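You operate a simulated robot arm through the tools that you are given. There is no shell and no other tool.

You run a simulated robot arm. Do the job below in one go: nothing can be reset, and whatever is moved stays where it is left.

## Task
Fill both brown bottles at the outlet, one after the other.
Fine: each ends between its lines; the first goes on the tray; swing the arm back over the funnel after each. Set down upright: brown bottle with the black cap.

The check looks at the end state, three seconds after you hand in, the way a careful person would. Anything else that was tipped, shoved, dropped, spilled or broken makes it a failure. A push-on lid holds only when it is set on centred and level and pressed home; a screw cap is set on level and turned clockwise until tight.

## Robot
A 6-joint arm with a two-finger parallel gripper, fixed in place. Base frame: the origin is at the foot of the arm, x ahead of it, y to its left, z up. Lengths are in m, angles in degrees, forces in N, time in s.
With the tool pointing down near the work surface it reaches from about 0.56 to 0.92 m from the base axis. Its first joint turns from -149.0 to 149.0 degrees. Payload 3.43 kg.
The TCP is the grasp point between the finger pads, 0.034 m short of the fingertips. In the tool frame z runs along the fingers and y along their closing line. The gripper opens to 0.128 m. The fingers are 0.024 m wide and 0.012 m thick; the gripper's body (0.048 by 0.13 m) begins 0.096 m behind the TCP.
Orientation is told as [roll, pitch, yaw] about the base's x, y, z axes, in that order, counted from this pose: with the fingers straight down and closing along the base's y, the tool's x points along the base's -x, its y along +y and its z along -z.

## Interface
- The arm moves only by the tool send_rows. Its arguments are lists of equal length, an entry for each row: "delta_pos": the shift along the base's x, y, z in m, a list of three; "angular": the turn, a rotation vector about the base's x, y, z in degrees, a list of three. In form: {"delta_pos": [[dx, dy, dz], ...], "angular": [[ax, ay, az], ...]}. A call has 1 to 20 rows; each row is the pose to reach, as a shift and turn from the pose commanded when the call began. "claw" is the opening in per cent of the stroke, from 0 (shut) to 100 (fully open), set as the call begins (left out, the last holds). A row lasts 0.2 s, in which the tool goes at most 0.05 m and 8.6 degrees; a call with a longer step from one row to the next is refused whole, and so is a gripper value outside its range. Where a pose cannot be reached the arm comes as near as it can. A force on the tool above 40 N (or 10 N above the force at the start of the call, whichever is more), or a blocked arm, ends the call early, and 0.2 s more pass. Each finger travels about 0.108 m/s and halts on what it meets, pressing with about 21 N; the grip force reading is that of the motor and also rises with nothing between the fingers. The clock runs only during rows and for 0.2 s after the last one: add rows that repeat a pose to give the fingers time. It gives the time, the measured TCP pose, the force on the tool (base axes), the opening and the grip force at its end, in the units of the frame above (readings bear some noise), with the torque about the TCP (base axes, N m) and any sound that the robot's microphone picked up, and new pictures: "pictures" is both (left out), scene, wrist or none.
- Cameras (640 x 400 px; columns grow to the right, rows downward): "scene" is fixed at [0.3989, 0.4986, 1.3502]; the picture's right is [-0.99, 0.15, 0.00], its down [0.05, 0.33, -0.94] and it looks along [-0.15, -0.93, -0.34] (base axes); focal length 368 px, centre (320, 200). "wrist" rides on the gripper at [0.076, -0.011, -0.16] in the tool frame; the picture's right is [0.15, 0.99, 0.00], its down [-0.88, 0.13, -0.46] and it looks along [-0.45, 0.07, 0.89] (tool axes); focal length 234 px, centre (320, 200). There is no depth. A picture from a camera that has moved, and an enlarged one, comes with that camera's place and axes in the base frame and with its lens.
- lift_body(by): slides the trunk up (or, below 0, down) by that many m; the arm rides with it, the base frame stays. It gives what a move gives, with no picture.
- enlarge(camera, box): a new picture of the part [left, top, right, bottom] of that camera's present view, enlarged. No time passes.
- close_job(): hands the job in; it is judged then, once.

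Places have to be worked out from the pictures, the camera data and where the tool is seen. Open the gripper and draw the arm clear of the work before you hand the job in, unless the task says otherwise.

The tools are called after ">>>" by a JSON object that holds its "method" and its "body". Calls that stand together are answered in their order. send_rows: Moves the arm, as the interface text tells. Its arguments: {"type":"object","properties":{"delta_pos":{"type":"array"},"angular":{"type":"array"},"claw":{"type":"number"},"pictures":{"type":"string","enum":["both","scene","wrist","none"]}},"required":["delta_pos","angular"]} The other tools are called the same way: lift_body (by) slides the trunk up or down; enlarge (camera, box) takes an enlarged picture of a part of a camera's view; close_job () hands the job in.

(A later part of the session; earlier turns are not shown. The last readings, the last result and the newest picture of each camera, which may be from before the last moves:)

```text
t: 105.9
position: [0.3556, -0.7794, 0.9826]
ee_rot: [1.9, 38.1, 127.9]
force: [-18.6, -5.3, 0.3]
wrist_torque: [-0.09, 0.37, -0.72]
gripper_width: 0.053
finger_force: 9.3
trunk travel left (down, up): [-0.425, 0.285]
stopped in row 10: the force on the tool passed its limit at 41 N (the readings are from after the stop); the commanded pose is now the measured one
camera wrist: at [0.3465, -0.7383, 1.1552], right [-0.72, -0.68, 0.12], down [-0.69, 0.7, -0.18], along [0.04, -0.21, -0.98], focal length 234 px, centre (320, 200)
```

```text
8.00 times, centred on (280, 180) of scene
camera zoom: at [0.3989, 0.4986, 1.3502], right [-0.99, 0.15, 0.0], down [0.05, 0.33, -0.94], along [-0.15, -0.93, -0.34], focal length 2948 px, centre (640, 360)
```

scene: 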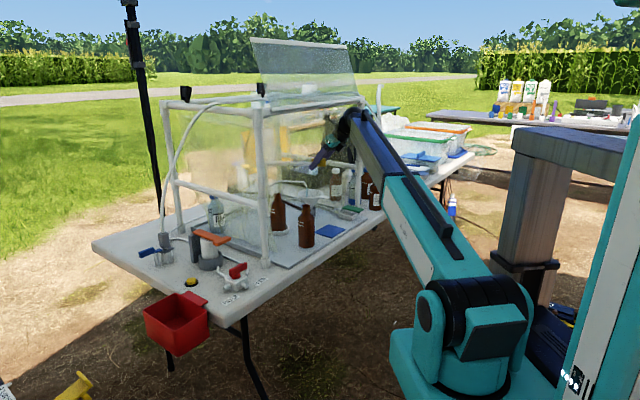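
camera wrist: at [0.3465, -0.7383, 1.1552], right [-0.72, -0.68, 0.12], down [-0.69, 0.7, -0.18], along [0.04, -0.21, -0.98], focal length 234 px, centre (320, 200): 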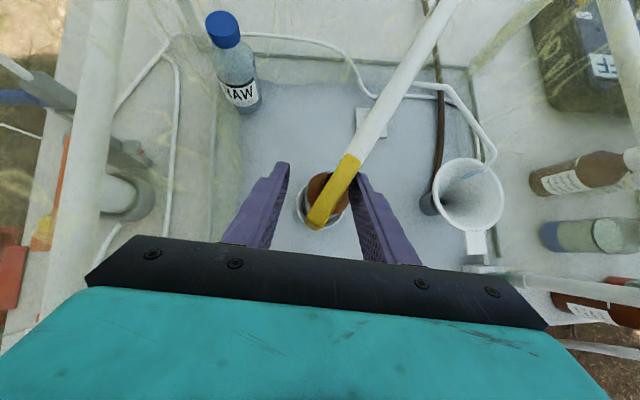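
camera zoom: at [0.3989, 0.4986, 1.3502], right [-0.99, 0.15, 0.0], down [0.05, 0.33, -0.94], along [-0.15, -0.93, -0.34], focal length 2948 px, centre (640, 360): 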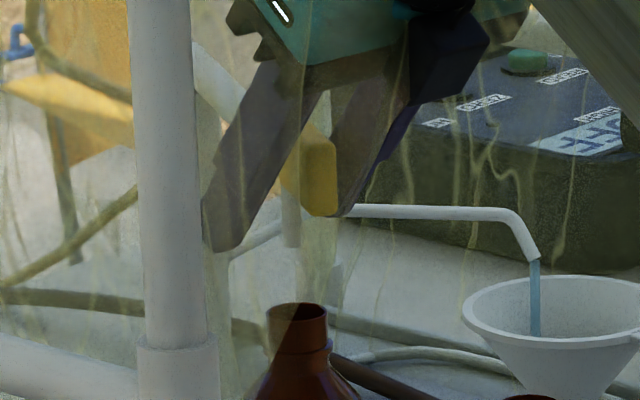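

At the ring stop again. Relieving, withdrawing level and returning to the green plate (correcting the small tilt drift on the way).

>>> {"method": "send_rows", "body": {"delta_pos": [[-0.012, 0.0, 0.0], [-0.035, 0.03, 0.0], [-0.06, 0.06, 0.0], [-0.1, 0.06, 0.0], [-0.145, 0.045, 0.0], [-0.19, 0.03, 0.0], [-0.235, 0.01, 0.0], [-0.272, -0.015, -0.015], [-0.303, -0.04, -0.042], [-0.323, -0.065, -0.08], [-0.3338, -0.0806, -0.113], [-0.3338, -0.0806, -0.1179], [-0.3338, -0.0806, -0.1179]], "angular": [[0, 0, 0], [0, 0, 0], [0, 0, 0], [0, -0.4, -3], [0, -0.8, -6], [0, -1.2, -9], [-0.1, -1.6, -12], [-0.1, -1.9, -15], [-0.1, -2.0, -16.6], [-0.1, -2.0, -16.6], [-0.1, -2.0, -16.6], [-0.1, -2.0, -16.6], [-0.1, -2.0, -16.6]], "claw": 42, "pictures": "none"}}

```text
t: 108.7
position: [0.029, -0.8558, 0.8627]
ee_rot: [-0.5, 39.2, 110.2]
force: [0.1, 1.0, 0.2]
wrist_torque: [0.01, -0.01, 0.0]
gripper_width: 0.0537
finger_force: 0.1
trunk travel left (down, up): [-0.425, 0.285]
```

Over the plate. Closing the fingers and lowering to the same starting height as for the previous press.

>>> {"method": "send_rows", "body": {"delta_pos": [[0, -0.0015, 0.0], [0, -0.0015, -0.012], [0, -0.0015, -0.024], [0, -0.0015, -0.0323], [0, -0.0015, -0.0323]], "angular": [[0, 0, 0], [0, 0, 0], [0, 0, 0], [0, 0, 0], [0, 0, 0]], "claw": 0, "pictures": "wrist"}}

>>> {"method": "enlarge", "body": {"camera": "scene", "box": [310, 180, 390, 230]}}

>>> {"method": "enlarge", "body": {"camera": "scene", "box": [255, 155, 335, 205]}}

```text
t: 109.9
position: [0.0301, -0.8581, 0.8313]
ee_rot: [-0.6, 39.2, 110.0]
force: [-0.5, -0.4, 2.4]
wrist_torque: [-0.04, 0.01, 0.0]
gripper_width: 0.0
finger_force: 21.5
trunk travel left (down, up): [-0.425, 0.285]
camera wrist: at [0.0244, -0.8153, 1.0044], right [-0.89, -0.45, 0.08], down [-0.46, 0.86, -0.2], along [0.02, -0.22, -0.98], focal length 234 px, centre (320, 200)
```

wrist: 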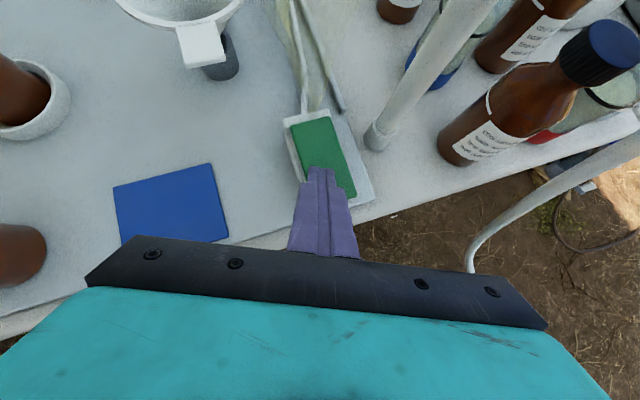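

```text
8.00 times, centred on (350, 205) of scene
camera zoom: at [0.3989, 0.4986, 1.3502], right [-0.99, 0.15, 0.0], down [0.05, 0.33, -0.94], along [-0.15, -0.93, -0.34], focal length 2948 px, centre (80, 160)
```

zoom: 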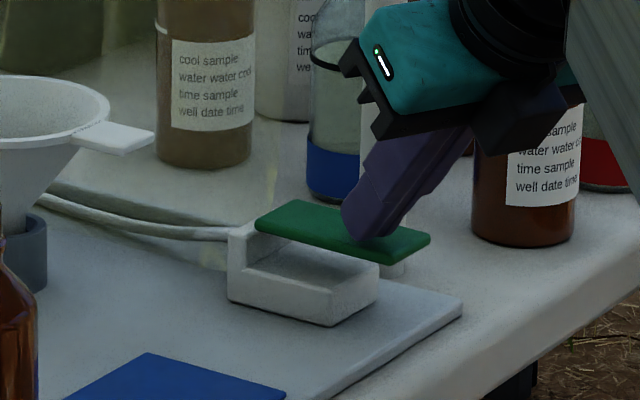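

```text
8.00 times, centred on (295, 180) of scene
camera zoom: at [0.3989, 0.4986, 1.3502], right [-0.99, 0.15, 0.0], down [0.05, 0.33, -0.94], along [-0.15, -0.93, -0.34], focal length 2948 px, centre (520, 360)
```

zoom: 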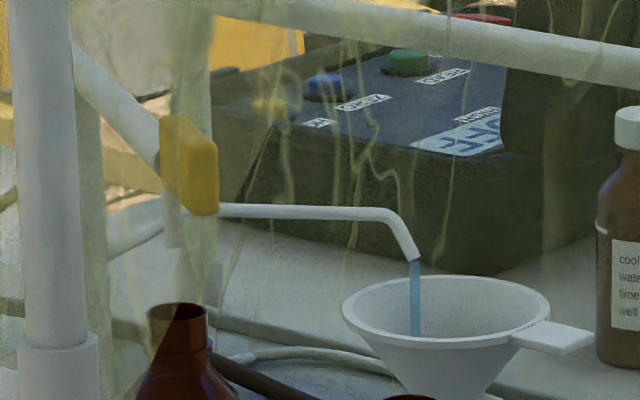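

Same start height and nozzle alignment as before. Giving the identical short press.

>>> {"method": "send_rows", "body": {"delta_pos": [[0, 0, -0.0164], [0, 0, -0.0164], [0, 0, -0.0164], [0, 0, -0.0064], [0, 0, 0.02], [0, 0.01, 0.06]], "angular": [[0, 0, 0], [0, 0, 0], [0, 0, 0], [0, 0, 0], [0, 0, 0], [0, 0, 0]], "claw": 0, "pictures": "scene"}}

>>> {"method": "enlarge", "body": {"camera": "scene", "box": [255, 155, 375, 235]}}

```text
t: 111.3
position: [0.0302, -0.8512, 0.8928]
ee_rot: [-0.6, 39.2, 110.1]
force: [-0.2, -0.1, 0.0]
wrist_torque: [0.0, 0.0, -0.02]
gripper_width: 0.0
finger_force: 21.1
trunk travel left (down, up): [-0.425, 0.285]
```

scene: 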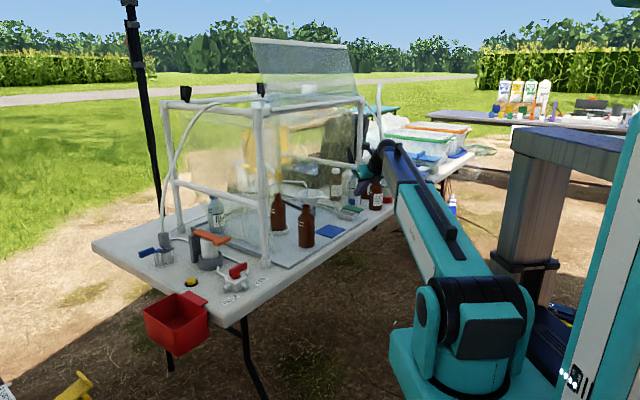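

```text
5.00 times, centred on (315, 195) of scene
camera zoom: at [0.3989, 0.4986, 1.3502], right [-0.99, 0.15, 0.0], down [0.05, 0.33, -0.94], along [-0.15, -0.93, -0.34], focal length 1842 px, centre (345, 225)
```

zoom: 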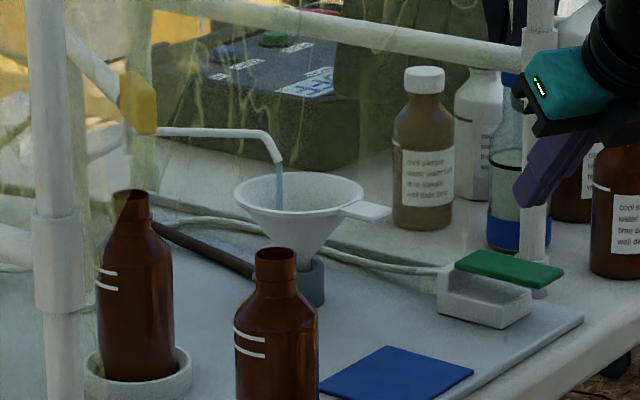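

Press done, bypass running again. Returning to the grip at the ring to bring the arm back over the funnel.

>>> {"method": "send_rows", "body": {"delta_pos": [[0.0, 0.01, 0.04], [0.02, 0.03, 0.072], [0.055, 0.055, 0.093], [0.095, 0.075, 0.093], [0.138, 0.098, 0.093], [0.183, 0.118, 0.093], [0.228, 0.133, 0.093], [0.267, 0.1386, 0.093], [0.285, 0.116, 0.093], [0.303, 0.093, 0.092], [0.3205, 0.0705, 0.092], [0.3205, 0.0705, 0.092]], "angular": [[0, 0, 0], [0, 0, 2], [0, 0, 5], [0, 0, 8], [0, 0, 11], [0, 0, 14], [0, 0, 17.8], [0, 0, 17.8], [0, 0, 17.8], [0, 0, 17.8], [0, 0, 17.8], [0, 0, 17.8]], "claw": 42, "pictures": "wrist"}}

>>> {"method": "enlarge", "body": {"camera": "wrist", "box": [240, 80, 400, 240]}}

```text
t: 113.9
position: [0.3459, -0.7793, 0.9844]
ee_rot: [-0.6, 39.2, 127.9]
force: [-0.6, 0.5, 0.3]
wrist_torque: [-0.04, 0.02, 0.01]
gripper_width: 0.0539
finger_force: 0.0
trunk travel left (down, up): [-0.425, 0.285]
camera wrist: at [0.3285, -0.7391, 1.1557], right [-0.71, -0.7, 0.08], down [-0.7, 0.68, -0.2], along [0.09, -0.2, -0.98], focal length 234 px, centre (320, 200)
```

wrist: 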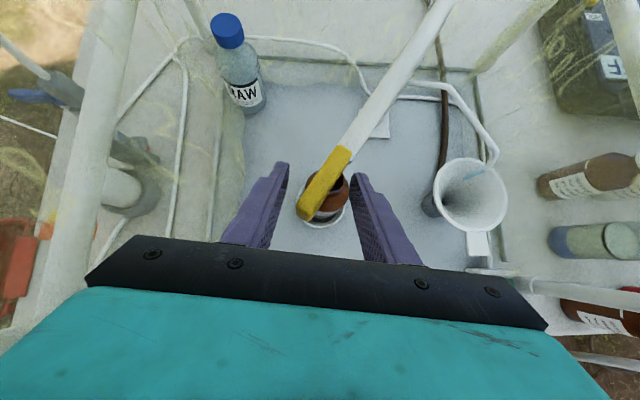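

```text
2.50 times, centred on (320, 160) of wrist
camera zoom: at [0.3285, -0.7391, 1.1557], right [-0.71, -0.7, 0.08], down [-0.7, 0.68, -0.2], along [0.09, -0.2, -0.98], focal length 585 px, centre (320, 300)
```

zoom: 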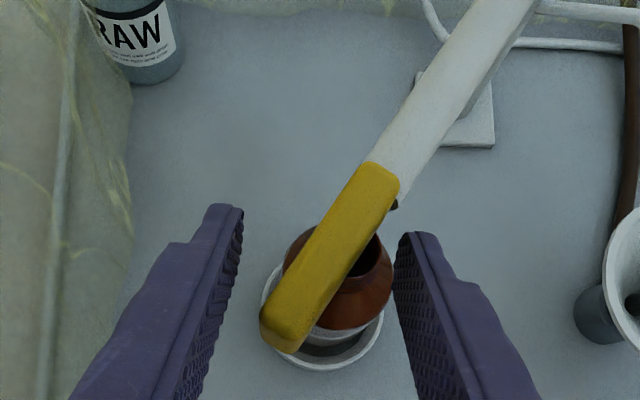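

Carrying the arm back to the funnel stop.

>>> {"method": "send_rows", "body": {"delta_pos": [[0, 0, 0], [-0.026, -0.0115, 0], [-0.0554, -0.0253, 0], [-0.0828, -0.0431, 0], [-0.1075, -0.0645, 0], [-0.1289, -0.0892, 0], [-0.1467, -0.1166, 0], [-0.1605, -0.1461, 0], [-0.17, -0.1774, 0], [-0.1734, -0.191, 0]], "angular": [[0, 0, 0], [0, 0, 1.5], [0, 0, 3], [0, 0, 4.5], [0, 0, 6], [0, 0, 7.5], [0, 0, 9], [0, 0, 10.5], [0, 0, 12], [0, 0, 12]], "claw": 33, "pictures": "wrist"}}

>>> {"method": "enlarge", "body": {"camera": "scene", "box": [255, 150, 375, 235]}}

```text
t: 116.1
position: [0.1767, -0.9639, 0.9832]
ee_rot: [-0.5, 39.3, 140.0]
force: [1.4, 23.5, -3.2]
wrist_torque: [0.17, 0.15, 0.74]
gripper_width: 0.0529
finger_force: 9.5
out of reach, approached as far as the arm can: row 10
trunk travel left (down, up): [-0.425, 0.285]
camera wrist: at [0.1505, -0.9287, 1.155], right [-0.54, -0.84, 0.08], down [-0.83, 0.52, -0.2], along [0.13, -0.18, -0.98], focal length 234 px, centre (320, 200)
```

wrist: 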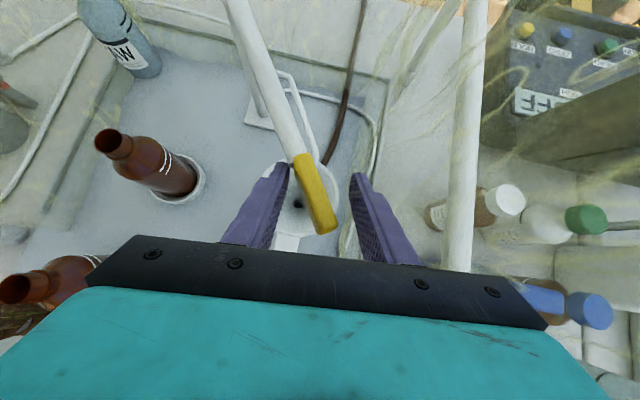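

```text
4.71 times, centred on (315, 192) of scene
camera zoom: at [0.3989, 0.4986, 1.3502], right [-0.99, 0.15, 0.0], down [0.05, 0.33, -0.94], along [-0.15, -0.93, -0.34], focal length 1734 px, centre (344, 235)
```

zoom: 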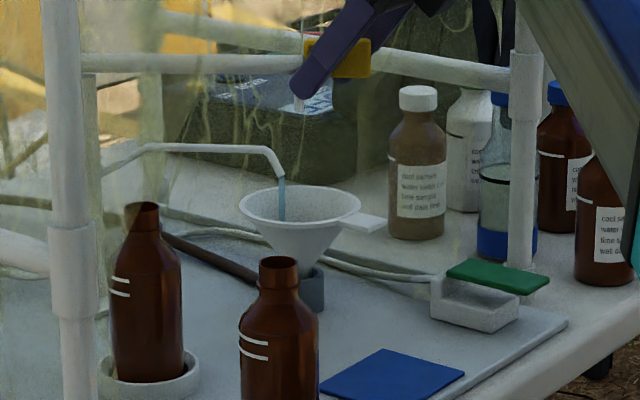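

Arm is over the funnel. Now the level inspection again, at the 30° view.

>>> {"method": "send_rows", "body": {"delta_pos": [[0.002, 0.015, 0.0], [-0.035, 0.045, 0.003], [-0.07, 0.075, 0.004], [-0.07, 0.12, 0.004], [-0.05, 0.16, 0.004], [-0.012, 0.187, 0.004], [0.033, 0.203, 0.004], [0.078, 0.213, 0.004], [0.12, 0.209, 0.0], [0.1475, 0.195, -0.01], [0.1525, 0.191, -0.045], [0.1525, 0.191, -0.09], [0.1525, 0.191, -0.09]], "angular": [[0, 0, 0], [0, 0, 0], [0, 0, 0], [0, 0, -2], [0, 0, -4], [0, 0, -6], [0, 0, -8], [0, 0, -10], [0, 0, -12], [0, 0, -12.3], [0, 0, -12.3], [0, 0, -12.3], [0, 0, -12.3]], "claw": 100, "pictures": "wrist"}}

>>> {"method": "enlarge", "body": {"camera": "wrist", "box": [290, 90, 370, 170]}}

```text
t: 118.9
position: [0.3281, -0.7725, 0.8948]
ee_rot: [-0.6, 39.2, 127.7]
force: [-0.5, -0.3, 0.4]
wrist_torque: [0.02, 0.0, -0.01]
gripper_width: 0.1281
finger_force: 0.0
trunk travel left (down, up): [-0.425, 0.285]
camera wrist: at [0.3097, -0.7334, 1.0664], right [-0.71, -0.7, 0.08], down [-0.7, 0.69, -0.2], along [0.08, -0.2, -0.98], focal length 234 px, centre (320, 200)
```

wrist: 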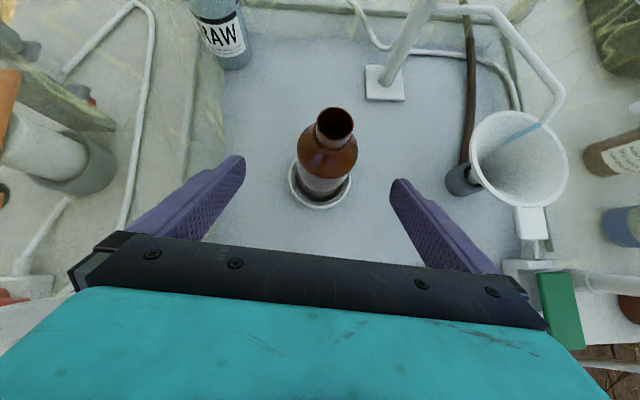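

```text
5.00 times, centred on (330, 130) of wrist
camera zoom: at [0.3097, -0.7334, 1.0664], right [-0.71, -0.7, 0.08], down [-0.7, 0.69, -0.2], along [0.08, -0.2, -0.98], focal length 1171 px, centre (270, 550)
```

zoom: 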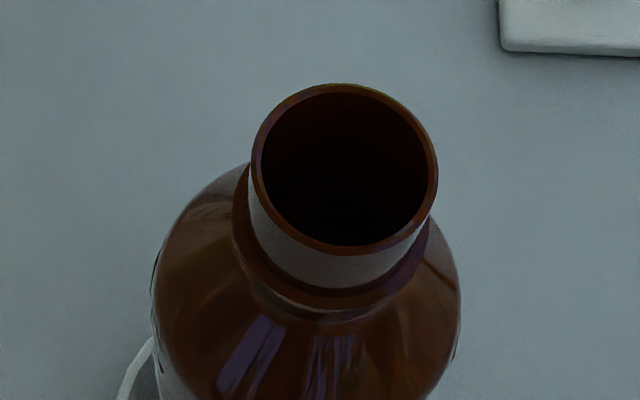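

Cropping inside the mouth again at (335, 128).

>>> {"method": "enlarge", "body": {"camera": "wrist", "box": [323, 120, 347, 130]}}

>>> {"method": "enlarge", "body": {"camera": "wrist", "box": [323, 125, 347, 135]}}

>>> {"method": "enlarge", "body": {"camera": "wrist", "box": [327, 127, 351, 137]}}

```text
16.00 times, centred on (335, 125) of wrist
camera zoom: at [0.3097, -0.7334, 1.0664], right [-0.71, -0.7, 0.08], down [-0.7, 0.69, -0.2], along [0.08, -0.2, -0.98], focal length 3747 px, centre (80, 1400)
```

zoom: 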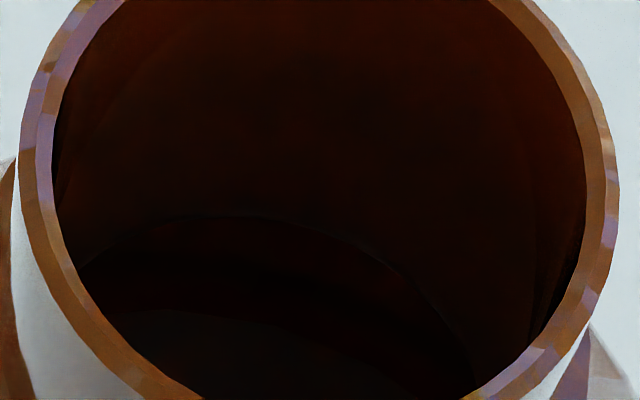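

```text
16.00 times, centred on (335, 130) of wrist
camera zoom: at [0.3097, -0.7334, 1.0664], right [-0.71, -0.7, 0.08], down [-0.7, 0.69, -0.2], along [0.08, -0.2, -0.98], focal length 3747 px, centre (80, 1320)
```

zoom: 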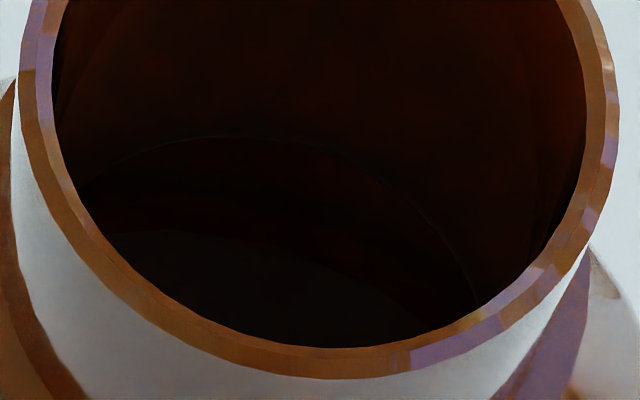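

```text
16.00 times, centred on (339, 132) of wrist
camera zoom: at [0.3097, -0.7334, 1.0664], right [-0.71, -0.7, 0.08], down [-0.7, 0.69, -0.2], along [0.08, -0.2, -0.98], focal length 3747 px, centre (16, 1288)
```

zoom: 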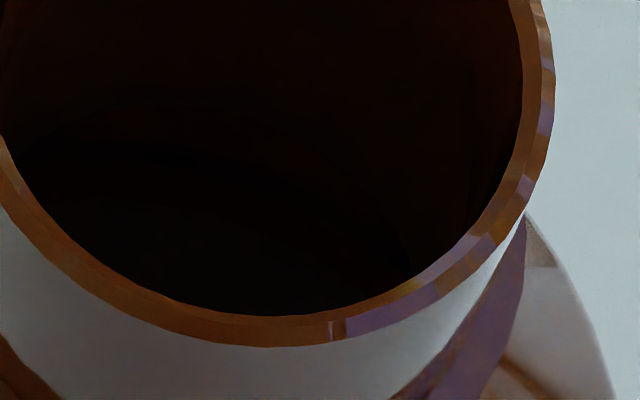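

The water edge is now higher: it fits ≈60–62 mm below the mouth, between the lines (53 and 65.5 mm), having risen 3.5 mm again. Bottle 1 is filled. Next I'll advance along the tool axis to take bottle 1 by its body with the open fingers.

>>> {"method": "send_rows", "body": {"delta_pos": [[0.009, -0.014, -0.02], [0.017, -0.027, -0.04], [0.0245, -0.039, -0.058], [0.0289, -0.0459, -0.0698], [0.0289, -0.0459, -0.0698]], "angular": [[0, 0, 0], [0, 0, 0], [0, 0, 0], [0, 0, 0], [0, 0, 0]], "claw": 100, "pictures": "both"}}

>>> {"method": "enlarge", "body": {"camera": "wrist", "box": [220, 80, 420, 250]}}

>>> {"method": "enlarge", "body": {"camera": "scene", "box": [250, 160, 350, 250]}}

```text
t: 120.1
position: [0.3585, -0.8208, 0.8211]
ee_rot: [-0.5, 39.2, 127.5]
force: [-0.9, -0.3, 1.1]
wrist_torque: [-0.01, 0.01, 0.0]
gripper_width: 0.1282
finger_force: 0.1
trunk travel left (down, up): [-0.425, 0.285]
camera wrist: at [0.34, -0.7812, 0.9939], right [-0.71, -0.7, 0.08], down [-0.7, 0.69, -0.2], along [0.08, -0.2, -0.98], focal length 234 px, centre (320, 200)
```

scene: 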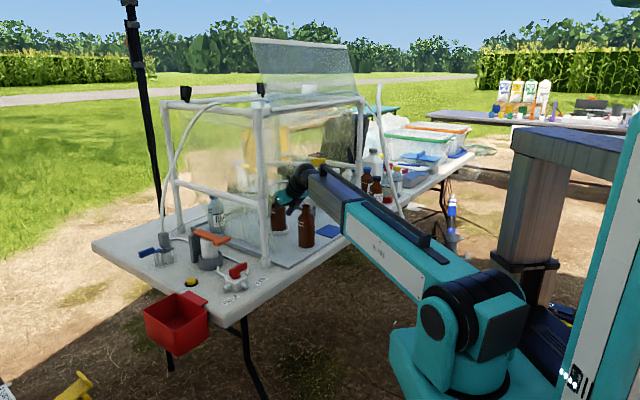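
wrist: 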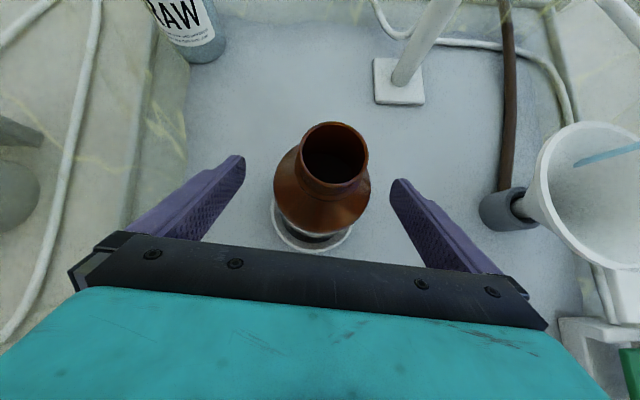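

```text
2.35 times, centred on (320, 165) of wrist
camera zoom: at [0.34, -0.7812, 0.9939], right [-0.71, -0.7, 0.08], down [-0.7, 0.69, -0.2], along [0.08, -0.2, -0.98], focal length 551 px, centre (320, 282)
```

zoom: 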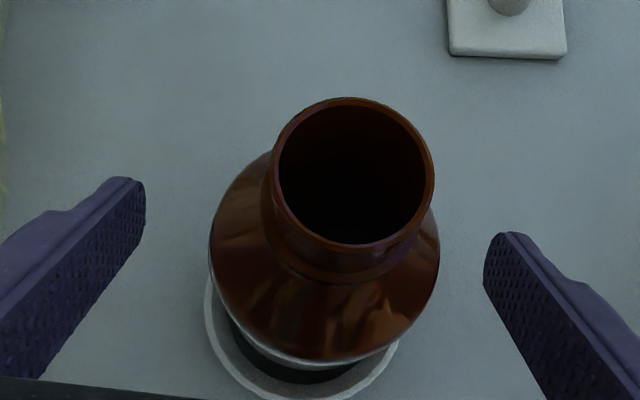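

```text
4.44 times, centred on (300, 205) of scene
camera zoom: at [0.3989, 0.4986, 1.3502], right [-0.99, 0.15, 0.0], down [0.05, 0.33, -0.94], along [-0.15, -0.93, -0.34], focal length 1638 px, centre (409, 178)
```

zoom: 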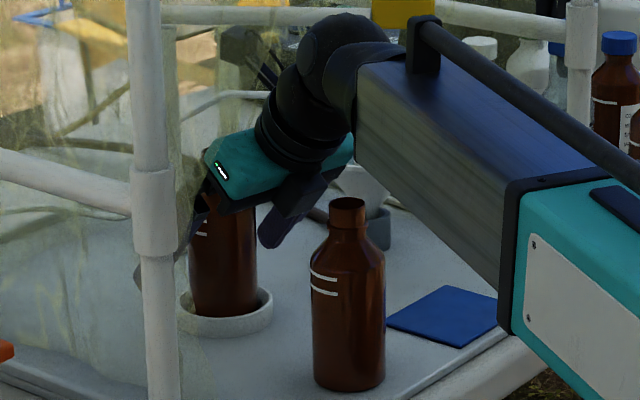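

Bottle 1 stands centred between the open fingers, and the wrist clears bottle 2. Closing the grip.

>>> {"method": "send_rows", "body": {"delta_pos": [[0, 0, 0], [0, 0, 0], [0, 0, 0], [0, 0, 0]], "angular": [[0, 0, 0], [0, 0, 0], [0, 0, 0], [0, 0, 0]], "claw": 0, "pictures": "wrist"}}

>>> {"method": "enlarge", "body": {"camera": "wrist", "box": [220, 80, 420, 250]}}

>>> {"method": "enlarge", "body": {"camera": "scene", "box": [250, 160, 350, 250]}}

```text
t: 121.1
position: [0.3562, -0.8203, 0.8214]
ee_rot: [-0.5, 39.2, 127.6]
force: [-0.6, -0.3, 0.8]
wrist_torque: [-0.1, 0.15, -0.04]
gripper_width: 0.0593
finger_force: 20.8
trunk travel left (down, up): [-0.425, 0.285]
camera wrist: at [0.3397, -0.7812, 0.9941], right [-0.71, -0.7, 0.08], down [-0.7, 0.69, -0.2], along [0.08, -0.2, -0.98], focal length 234 px, centre (320, 200)
```

wrist: 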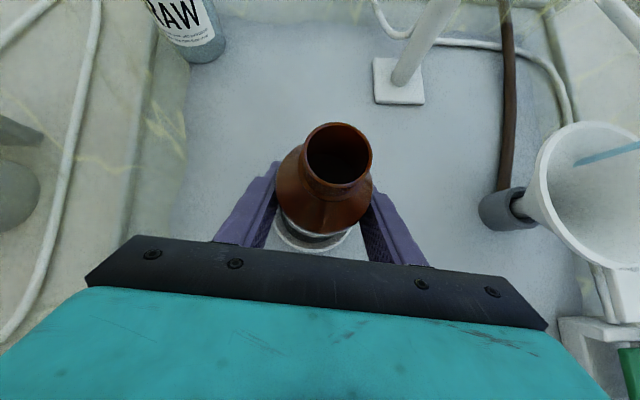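

```text
2.35 times, centred on (320, 165) of wrist
camera zoom: at [0.3397, -0.7812, 0.9941], right [-0.71, -0.7, 0.08], down [-0.7, 0.69, -0.2], along [0.08, -0.2, -0.98], focal length 551 px, centre (320, 282)
```

zoom: 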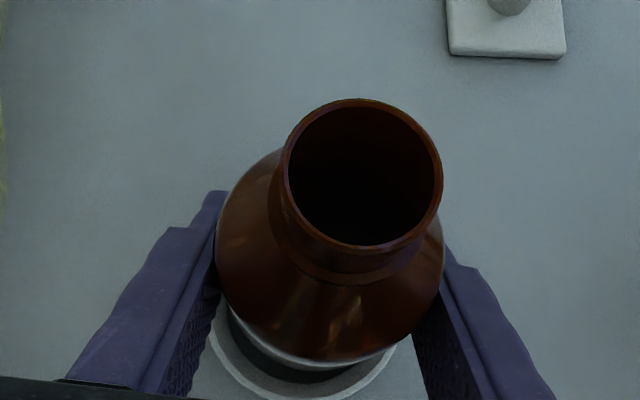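

```text
4.44 times, centred on (300, 205) of scene
camera zoom: at [0.3989, 0.4986, 1.3502], right [-0.99, 0.15, 0.0], down [0.05, 0.33, -0.94], along [-0.15, -0.93, -0.34], focal length 1638 px, centre (409, 178)
```

zoom: 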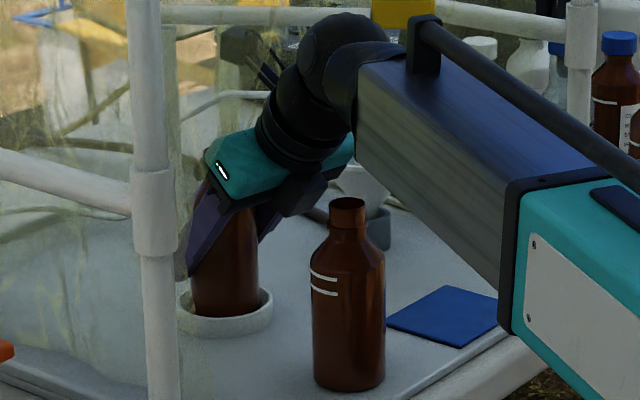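

Gripped at 0.0593 m, so the bottle is a bit wider than assumed; with the correspondingly larger inner radius, the level works out ~63 mm below the mouth — only ~2 mm above the lower line. One more short press is prudent, so I'll release the bottle in its ring and back off.

>>> {"method": "send_rows", "body": {"delta_pos": [[0, 0, 0], [0, 0, 0], [0, 0, 0], [-0.013, 0.0165, 0.026], [-0.026, 0.033, 0.052], [-0.039, 0.05, 0.0775], [-0.041, 0.062, 0.115], [-0.041, 0.066, 0.16]], "angular": [[0, 0, 0], [0, 0, 0], [0, 0, 0], [0, 0, 0], [0, 0, 0], [0, 0, 0], [0, 0, 0], [0, 0, 0]], "claw": 100, "pictures": "wrist"}}

>>> {"method": "enlarge", "body": {"camera": "scene", "box": [250, 160, 350, 250]}}

```text
t: 122.9
position: [0.32, -0.7554, 0.9844]
ee_rot: [-0.6, 39.2, 127.6]
force: [-0.6, -0.5, 0.3]
wrist_torque: [-0.04, 0.0, 0.0]
gripper_width: 0.1279
finger_force: 0.1
trunk travel left (down, up): [-0.425, 0.285]
camera wrist: at [0.3012, -0.7166, 1.1574], right [-0.71, -0.7, 0.08], down [-0.7, 0.69, -0.2], along [0.08, -0.2, -0.98], focal length 234 px, centre (320, 200)
```

wrist: 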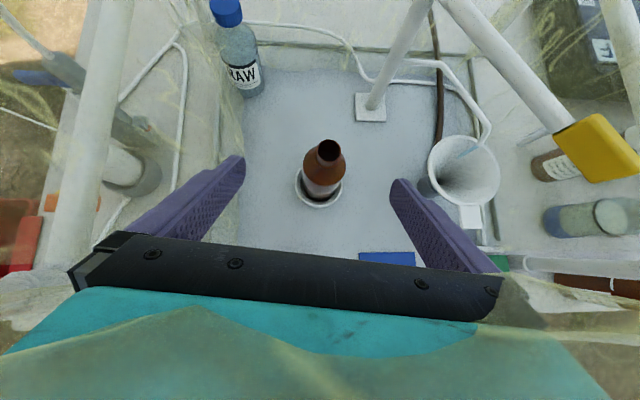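

```text
4.44 times, centred on (300, 205) of scene
camera zoom: at [0.3989, 0.4986, 1.3502], right [-0.99, 0.15, 0.0], down [0.05, 0.33, -0.94], along [-0.15, -0.93, -0.34], focal length 1638 px, centre (409, 178)
```

zoom: 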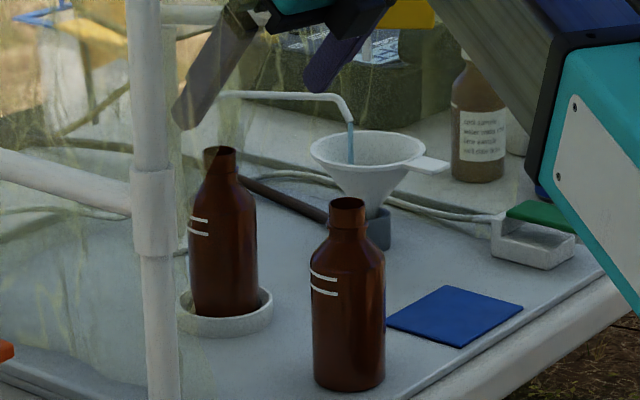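

Bottle 1 stands upright in its ring. Back to the grip at the funnel for one more short press.

>>> {"method": "send_rows", "body": {"delta_pos": [[-0.04, 0.013, 0.0], [-0.085, 0.018, 0.0], [-0.13, 0.013, 0.0], [-0.175, -0.002, 0.0], [-0.212, -0.032, 0.0], [-0.237, -0.072, 0.0], [-0.248, -0.113, 0.0], [-0.223, -0.136, 0.0], [-0.196, -0.16, -0.001], [-0.171, -0.182, -0.0014], [-0.1445, -0.2056, -0.0014], [-0.1445, -0.2056, -0.0014]], "angular": [[0, 0, 0], [0, 0, 2], [0, 0, 4], [0, 0, 6], [0, 0, 8], [0, 0, 10], [0, 0, 11.6], [0, 0, 11.6], [0, 0, 11.6], [0, 0, 11.6], [0, 0, 11.6], [0, 0, 11.6]], "claw": 42, "pictures": "wrist"}}

>>> {"method": "enlarge", "body": {"camera": "wrist", "box": [240, 80, 400, 240]}}

```text
t: 125.5
position: [0.1732, -0.9594, 0.981]
ee_rot: [-0.6, 39.2, 139.2]
force: [0.2, 0.0, -1.0]
wrist_torque: [0.01, 0.0, -0.01]
gripper_width: 0.0538
finger_force: 0.0
trunk travel left (down, up): [-0.425, 0.285]
camera wrist: at [0.1476, -0.9244, 1.1538], right [-0.56, -0.83, 0.08], down [-0.82, 0.53, -0.2], along [0.12, -0.18, -0.98], focal length 234 px, centre (320, 200)
```

wrist: 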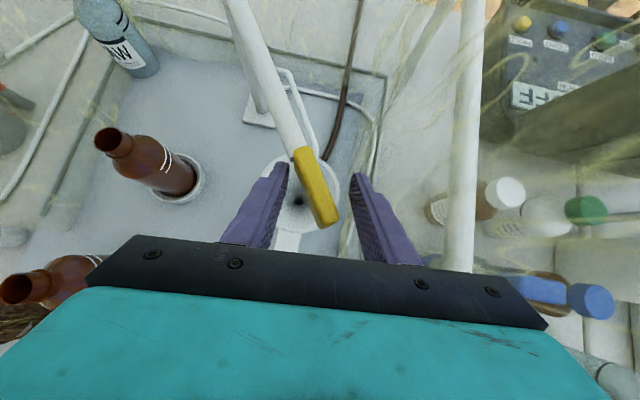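

```text
2.50 times, centred on (320, 160) of wrist
camera zoom: at [0.1476, -0.9244, 1.1538], right [-0.56, -0.83, 0.08], down [-0.82, 0.53, -0.2], along [0.12, -0.18, -0.98], focal length 585 px, centre (320, 300)
```

zoom: 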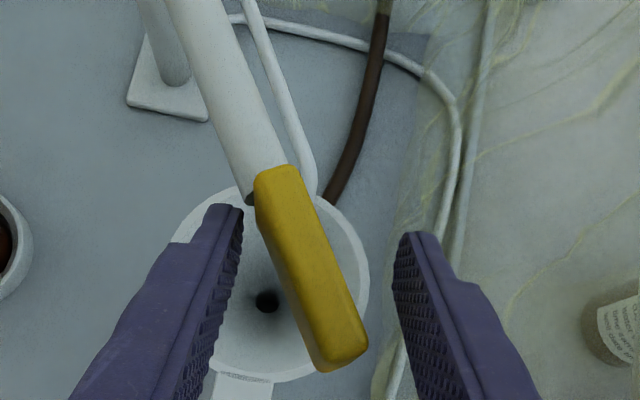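

Grip between the fingers again; swinging to the ring stop (slightly less overdrive this time).

>>> {"method": "send_rows", "body": {"delta_pos": [[0, 0, 0], [0.0105, 0.0356, 0], [0.0243, 0.0651, 0], [0.0421, 0.0925, 0], [0.0635, 0.1172, 0], [0.0882, 0.1386, 0], [0.1156, 0.1564, 0], [0.1451, 0.1702, 0], [0.1744, 0.1792, 0], [0.188, 0.1825, 0]], "angular": [[0, 0, 0], [0, 0, -1.3], [0, 0, -2.6], [0, 0, -3.9], [0, 0, -5.2], [0, 0, -6.5], [0, 0, -7.8], [0, 0, -9.1], [0, 0, -10.4], [0, 0, -11]], "claw": 33, "pictures": "wrist"}}

>>> {"method": "enlarge", "body": {"camera": "scene", "box": [255, 155, 305, 205]}}

```text
t: 127.7
position: [0.3551, -0.7769, 0.9812]
ee_rot: [-0.4, 39.1, 128.0]
force: [-23.4, 3.6, -2.7]
wrist_torque: [0.03, 0.28, -0.97]
gripper_width: 0.052
finger_force: 8.8
trunk travel left (down, up): [-0.425, 0.285]
camera wrist: at [0.3372, -0.7381, 1.1538], right [-0.71, -0.7, 0.09], down [-0.7, 0.68, -0.2], along [0.08, -0.2, -0.98], focal length 234 px, centre (320, 200)
```

wrist: 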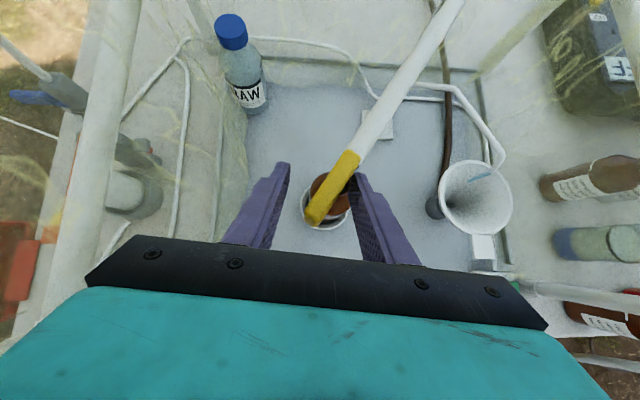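

```text
8.00 times, centred on (280, 180) of scene
camera zoom: at [0.3989, 0.4986, 1.3502], right [-0.99, 0.15, 0.0], down [0.05, 0.33, -0.94], along [-0.15, -0.93, -0.34], focal length 2948 px, centre (640, 360)
```

zoom: 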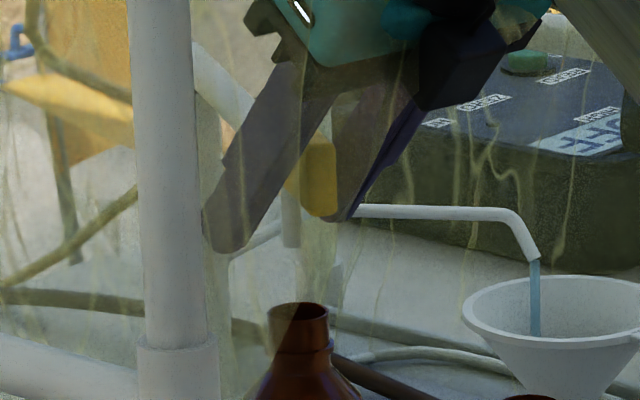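

At the stop. Withdrawing and moving to the plate as before.

>>> {"method": "send_rows", "body": {"delta_pos": [[-0.018, 0.0, 0.0], [-0.042, 0.03, 0.0], [-0.067, 0.06, 0.0], [-0.105, 0.06, 0.0], [-0.15, 0.045, 0.0], [-0.195, 0.03, 0.0], [-0.238, 0.01, 0.0], [-0.273, -0.015, -0.015], [-0.303, -0.04, -0.043], [-0.322, -0.065, -0.08], [-0.3335, -0.0798, -0.113], [-0.3335, -0.0798, -0.12], [-0.3335, -0.0798, -0.12]], "angular": [[0, 0, 0], [0, 0, 0], [0, 0, 0], [0, 0, -3], [0, 0, -6], [0, 0, -9], [0, 0, -12], [0, 0, -15], [0, 0, -18], [0, 0, -18], [0, 0, -18], [0, 0, -18], [0, 0, -18]], "claw": 42, "pictures": "none"}}

```text
t: 130.5
position: [0.0266, -0.8576, 0.8588]
ee_rot: [-0.6, 39.2, 110.2]
force: [0.6, -0.7, 0.5]
wrist_torque: [-0.03, -0.04, -0.02]
gripper_width: 0.0539
finger_force: 0.0
trunk travel left (down, up): [-0.425, 0.285]
```

Over the plate; closing the fingers and lowering to just above the start height.

>>> {"method": "send_rows", "body": {"delta_pos": [[0.0025, 0, 0.0], [0.0025, 0, -0.012], [0.0025, 0, -0.024], [0.0025, 0, -0.0275], [0.0025, 0, -0.0275]], "angular": [[0, 0, 0], [0, 0, 0], [0, 0, 0], [0, 0, 0], [0, 0, 0]], "claw": 0, "pictures": "none"}}

>>> {"method": "send_rows", "body": {"delta_pos": [[0, 0, 0]], "angular": [[0, 0, 0]], "claw": 0, "pictures": "none"}}

>>> {"method": "enlarge", "body": {"camera": "scene", "box": [310, 180, 390, 230]}}

```text
t: 131.7
position: [0.0303, -0.8585, 0.8323]
ee_rot: [-0.6, 39.1, 110.2]
force: [0.9, -0.8, -0.4]
wrist_torque: [0.0, -0.01, -0.02]
gripper_width: 0.0002
finger_force: 20.9
trunk travel left (down, up): [-0.425, 0.285]
```

```text
t: 132.1
position: [0.0287, -0.8583, 0.8342]
ee_rot: [-0.6, 39.3, 110.2]
force: [-0.2, 0.7, -0.4]
wrist_torque: [0.03, 0.0, -0.01]
gripper_width: 0.0
finger_force: 20.9
trunk travel left (down, up): [-0.425, 0.285]
```

```text
8.00 times, centred on (350, 205) of scene
camera zoom: at [0.3989, 0.4986, 1.3502], right [-0.99, 0.15, 0.0], down [0.05, 0.33, -0.94], along [-0.15, -0.93, -0.34], focal length 2948 px, centre (80, 160)
```

zoom: 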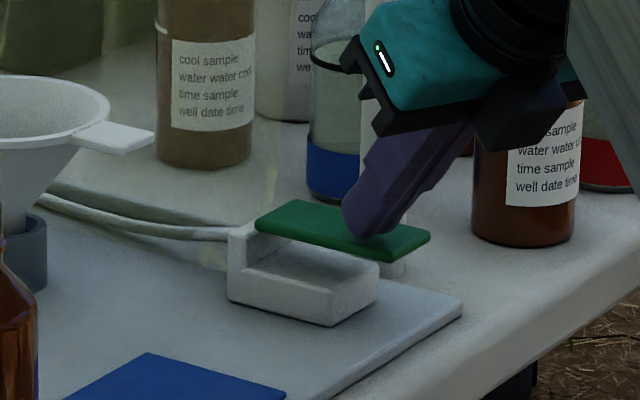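

No contact yet — about 2 mm higher than the previous starts. Lowering 2 mm to match.

>>> {"method": "send_rows", "body": {"delta_pos": [[0, 0, -0.002], [0, 0, -0.002]], "angular": [[0, 0, 0], [0, 0, 0]], "claw": 0, "pictures": "none"}}

```text
t: 132.7
position: [0.0295, -0.8593, 0.8318]
ee_rot: [-0.6, 39.1, 110.2]
force: [1.3, 0.4, 2.9]
wrist_torque: [0.0, -0.01, 0.04]
gripper_width: 0.0
finger_force: 20.9
trunk travel left (down, up): [-0.425, 0.285]
```

Light contact (≈2.9 N) as before. Giving the identical short press.

>>> {"method": "send_rows", "body": {"delta_pos": [[0, 0, -0.0164], [0, 0, -0.0164], [0, 0, -0.0164], [0, 0, -0.0064], [0, 0, 0.02], [0, 0.01, 0.06]], "angular": [[0, 0, 0], [0, 0, 0], [0, 0, 0], [0, 0, 0], [0, 0, 0], [0, 0, 0]], "claw": 0, "pictures": "scene"}}

>>> {"method": "send_rows", "body": {"delta_pos": [[0.0, 0.01, 0.04], [0.02, 0.03, 0.072], [0.055, 0.055, 0.093], [0.095, 0.075, 0.093], [0.138, 0.098, 0.093], [0.183, 0.118, 0.093], [0.228, 0.133, 0.093], [0.267, 0.1386, 0.093], [0.285, 0.116, 0.093], [0.303, 0.093, 0.092], [0.3205, 0.0705, 0.092], [0.3205, 0.0705, 0.092]], "angular": [[0, 0, 0], [0, 0, 2], [0, 0, 5], [0, 0, 8], [0, 0, 11], [0, 0, 14], [0, 0, 17.8], [0, 0, 17.8], [0, 0, 17.8], [0, 0, 17.8], [0, 0, 17.8], [0, 0, 17.8]], "claw": 42, "pictures": "wrist"}}

>>> {"method": "enlarge", "body": {"camera": "wrist", "box": [240, 80, 400, 240]}}

```text
t: 134.1
position: [0.0271, -0.8464, 0.892]
ee_rot: [-0.6, 39.1, 110.2]
force: [-0.6, 0.0, 0.9]
wrist_torque: [0.01, 0.01, -0.02]
gripper_width: 0.0
finger_force: 21.1
trunk travel left (down, up): [-0.425, 0.285]
```

scene: 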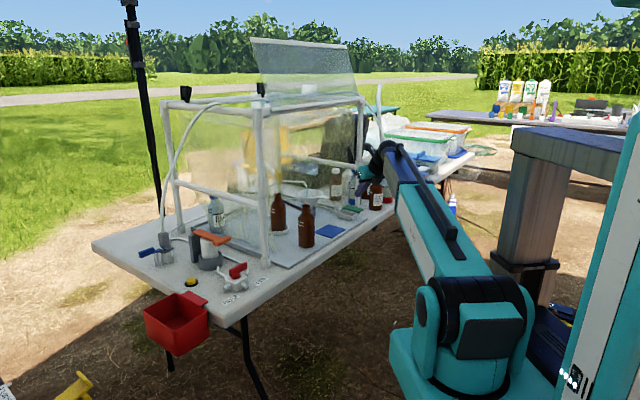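

```text
t: 136.7
position: [0.3471, -0.7779, 0.9857]
ee_rot: [-0.7, 39.2, 128.0]
force: [0.5, -0.4, 1.2]
wrist_torque: [0.04, 0.04, -0.04]
gripper_width: 0.054
finger_force: 0.0
trunk travel left (down, up): [-0.425, 0.285]
camera wrist: at [0.3296, -0.7384, 1.1585], right [-0.71, -0.7, 0.08], down [-0.7, 0.68, -0.2], along [0.09, -0.2, -0.98], focal length 234 px, centre (320, 200)
```

wrist: 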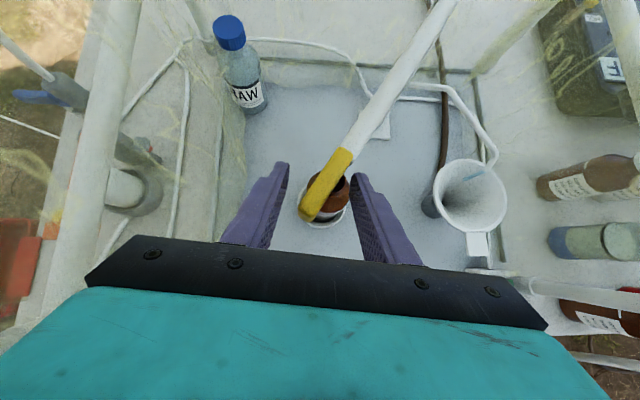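

```text
2.50 times, centred on (320, 160) of wrist
camera zoom: at [0.3296, -0.7384, 1.1585], right [-0.71, -0.7, 0.08], down [-0.7, 0.68, -0.2], along [0.09, -0.2, -0.98], focal length 585 px, centre (320, 300)
```

zoom: 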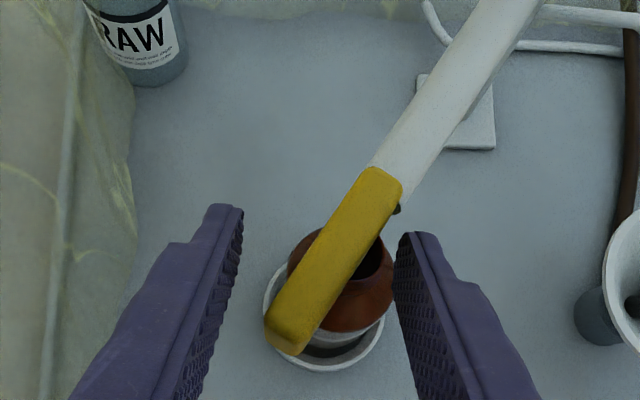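

The grip is between the fingers at the ring. Carrying the arm back to the funnel, then going to the 30° inspection pose.

>>> {"method": "send_rows", "body": {"delta_pos": [[0, 0, 0], [-0.026, -0.0115, 0], [-0.0554, -0.0253, 0], [-0.0828, -0.0431, 0], [-0.1075, -0.0645, 0], [-0.1289, -0.0892, 0], [-0.1467, -0.1166, 0], [-0.1605, -0.1461, 0], [-0.17, -0.1774, 0], [-0.1734, -0.189, 0]], "angular": [[0, 0, 0], [0, 0, 1.5], [0, 0, 3], [0, 0, 4.5], [0, 0, 6], [0, 0, 7.5], [0, 0, 9], [0, 0, 10.5], [0, 0, 12], [0, 0, 12]], "claw": 33, "pictures": "wrist"}}

>>> {"method": "send_rows", "body": {"delta_pos": [[0.002, 0.015, 0.0], [-0.035, 0.045, 0.003], [-0.07, 0.075, 0.004], [-0.07, 0.12, 0.004], [-0.05, 0.16, 0.004], [-0.012, 0.187, 0.004], [0.033, 0.203, 0.004], [0.078, 0.213, 0.004], [0.12, 0.209, 0.0], [0.1475, 0.195, -0.01], [0.1525, 0.191, -0.045], [0.1525, 0.191, -0.09], [0.1525, 0.191, -0.09]], "angular": [[0, 0, 0], [0, 0, 0], [0, 0, 0], [0, 0, -2], [0, 0, -4], [0, 0, -6], [0, 0, -8], [0, 0, -10], [0, 0, -12], [0, 0, -12.3], [0, 0, -12.3], [0, 0, -12.3], [0, 0, -12.3]], "claw": 100, "pictures": "wrist"}}

>>> {"method": "enlarge", "body": {"camera": "wrist", "box": [290, 90, 370, 170]}}

>>> {"method": "enlarge", "body": {"camera": "scene", "box": [255, 150, 375, 235]}}

```text
t: 138.9
position: [0.175, -0.9632, 0.9829]
ee_rot: [-0.6, 39.1, 140.2]
force: [-1.9, 23.9, -4.0]
wrist_torque: [0.14, 0.06, 0.83]
gripper_width: 0.0517
finger_force: 8.1
trunk travel left (down, up): [-0.425, 0.285]
camera wrist: at [0.1502, -0.9284, 1.1554], right [-0.54, -0.84, 0.08], down [-0.83, 0.52, -0.2], along [0.13, -0.18, -0.98], focal length 234 px, centre (320, 200)
```

wrist: 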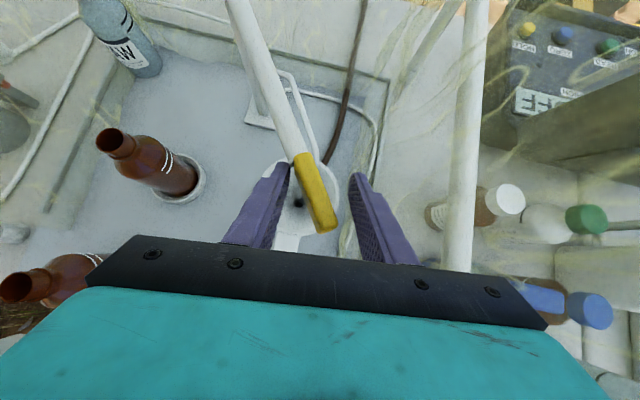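

```text
t: 141.7
position: [0.3293, -0.774, 0.8931]
ee_rot: [-0.7, 39.2, 127.7]
force: [-0.9, 0.2, -0.1]
wrist_torque: [-0.03, 0.0, 0.0]
gripper_width: 0.1279
finger_force: 0.1
trunk travel left (down, up): [-0.425, 0.285]
camera wrist: at [0.3116, -0.7348, 1.0655], right [-0.71, -0.7, 0.08], down [-0.7, 0.68, -0.2], along [0.08, -0.2, -0.98], focal length 234 px, centre (320, 200)
```

wrist: 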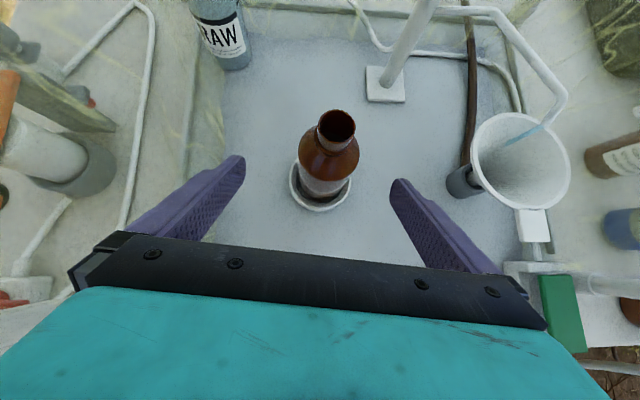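

```text
5.00 times, centred on (330, 130) of wrist
camera zoom: at [0.3116, -0.7348, 1.0655], right [-0.71, -0.7, 0.08], down [-0.7, 0.68, -0.2], along [0.08, -0.2, -0.98], focal length 1171 px, centre (270, 550)
```

zoom: 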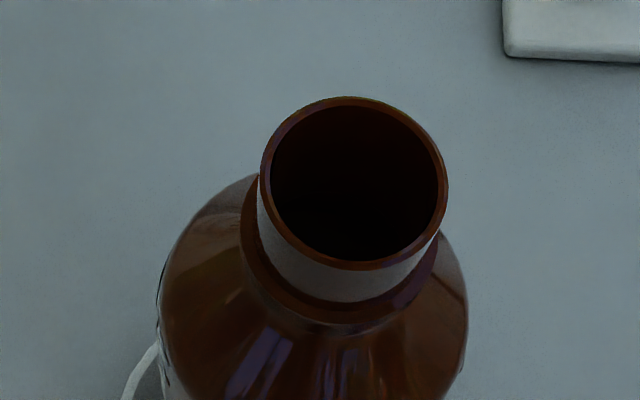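

```text
4.71 times, centred on (315, 192) of scene
camera zoom: at [0.3989, 0.4986, 1.3502], right [-0.99, 0.15, 0.0], down [0.05, 0.33, -0.94], along [-0.15, -0.93, -0.34], focal length 1734 px, centre (344, 235)
```

zoom: 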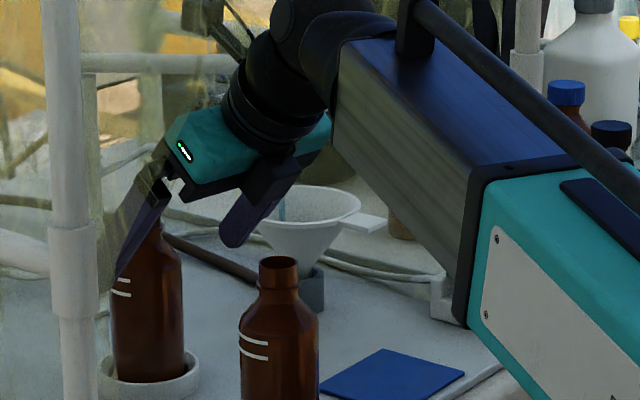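

Cropping inside the mouth (centre ≈(337, 126)).

>>> {"method": "enlarge", "body": {"camera": "wrist", "box": [325, 127, 349, 137]}}

>>> {"method": "enlarge", "body": {"camera": "wrist", "box": [325, 122, 349, 132]}}

```text
16.00 times, centred on (337, 132) of wrist
camera zoom: at [0.3116, -0.7348, 1.0655], right [-0.71, -0.7, 0.08], down [-0.7, 0.68, -0.2], along [0.08, -0.2, -0.98], focal length 3747 px, centre (48, 1288)
```

zoom: 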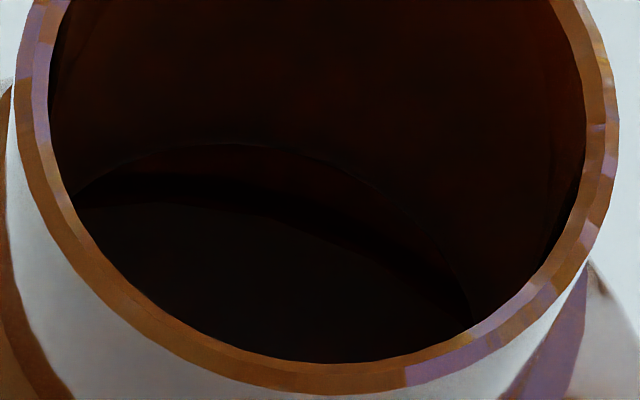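

```text
16.00 times, centred on (337, 127) of wrist
camera zoom: at [0.3116, -0.7348, 1.0655], right [-0.71, -0.7, 0.08], down [-0.7, 0.68, -0.2], along [0.08, -0.2, -0.98], focal length 3747 px, centre (48, 1368)
```

zoom: 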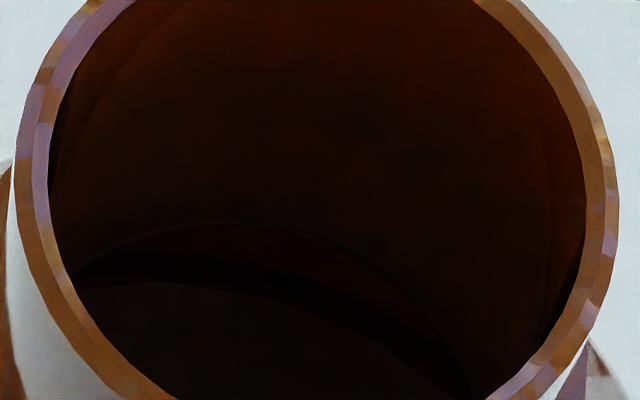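

The water edge is clearly higher now: ≈57–60 mm below the mouth, mid-way between the lines. Bottle 1 is filled. Now taking it: advance along the tool axis with open fingers, then close.

>>> {"method": "send_rows", "body": {"delta_pos": [[0.009, -0.014, -0.02], [0.017, -0.027, -0.04], [0.0245, -0.039, -0.056], [0.0279, -0.0455, -0.067], [0.0279, -0.0455, -0.067]], "angular": [[0, 0, 0], [0, 0, 0], [0, 0, 0], [0, 0, 0], [0, 0, 0]], "claw": 100, "pictures": "none"}}

>>> {"method": "send_rows", "body": {"delta_pos": [[0, 0, 0], [0, 0, 0], [0, 0, 0], [0, 0, 0]], "angular": [[0, 0, 0], [0, 0, 0], [0, 0, 0], [0, 0, 0]], "claw": 0, "pictures": "wrist"}}

```text
t: 142.9
position: [0.358, -0.8203, 0.8269]
ee_rot: [-0.6, 39.2, 127.6]
force: [-0.4, 0.3, 0.2]
wrist_torque: [-0.01, 0.0, 0.01]
gripper_width: 0.1279
finger_force: 0.0
trunk travel left (down, up): [-0.425, 0.285]
```

```text
t: 143.9
position: [0.3579, -0.8198, 0.8276]
ee_rot: [-0.5, 39.2, 127.8]
force: [-0.9, -0.1, -0.3]
wrist_torque: [-0.08, 0.15, -0.03]
gripper_width: 0.059
finger_force: 20.9
trunk travel left (down, up): [-0.425, 0.285]
camera wrist: at [0.3398, -0.7811, 1.0002], right [-0.71, -0.7, 0.08], down [-0.7, 0.68, -0.2], along [0.08, -0.2, -0.98], focal length 234 px, centre (320, 200)
```

wrist: 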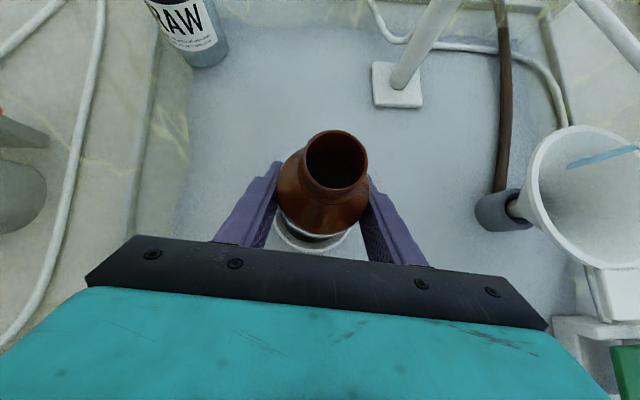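

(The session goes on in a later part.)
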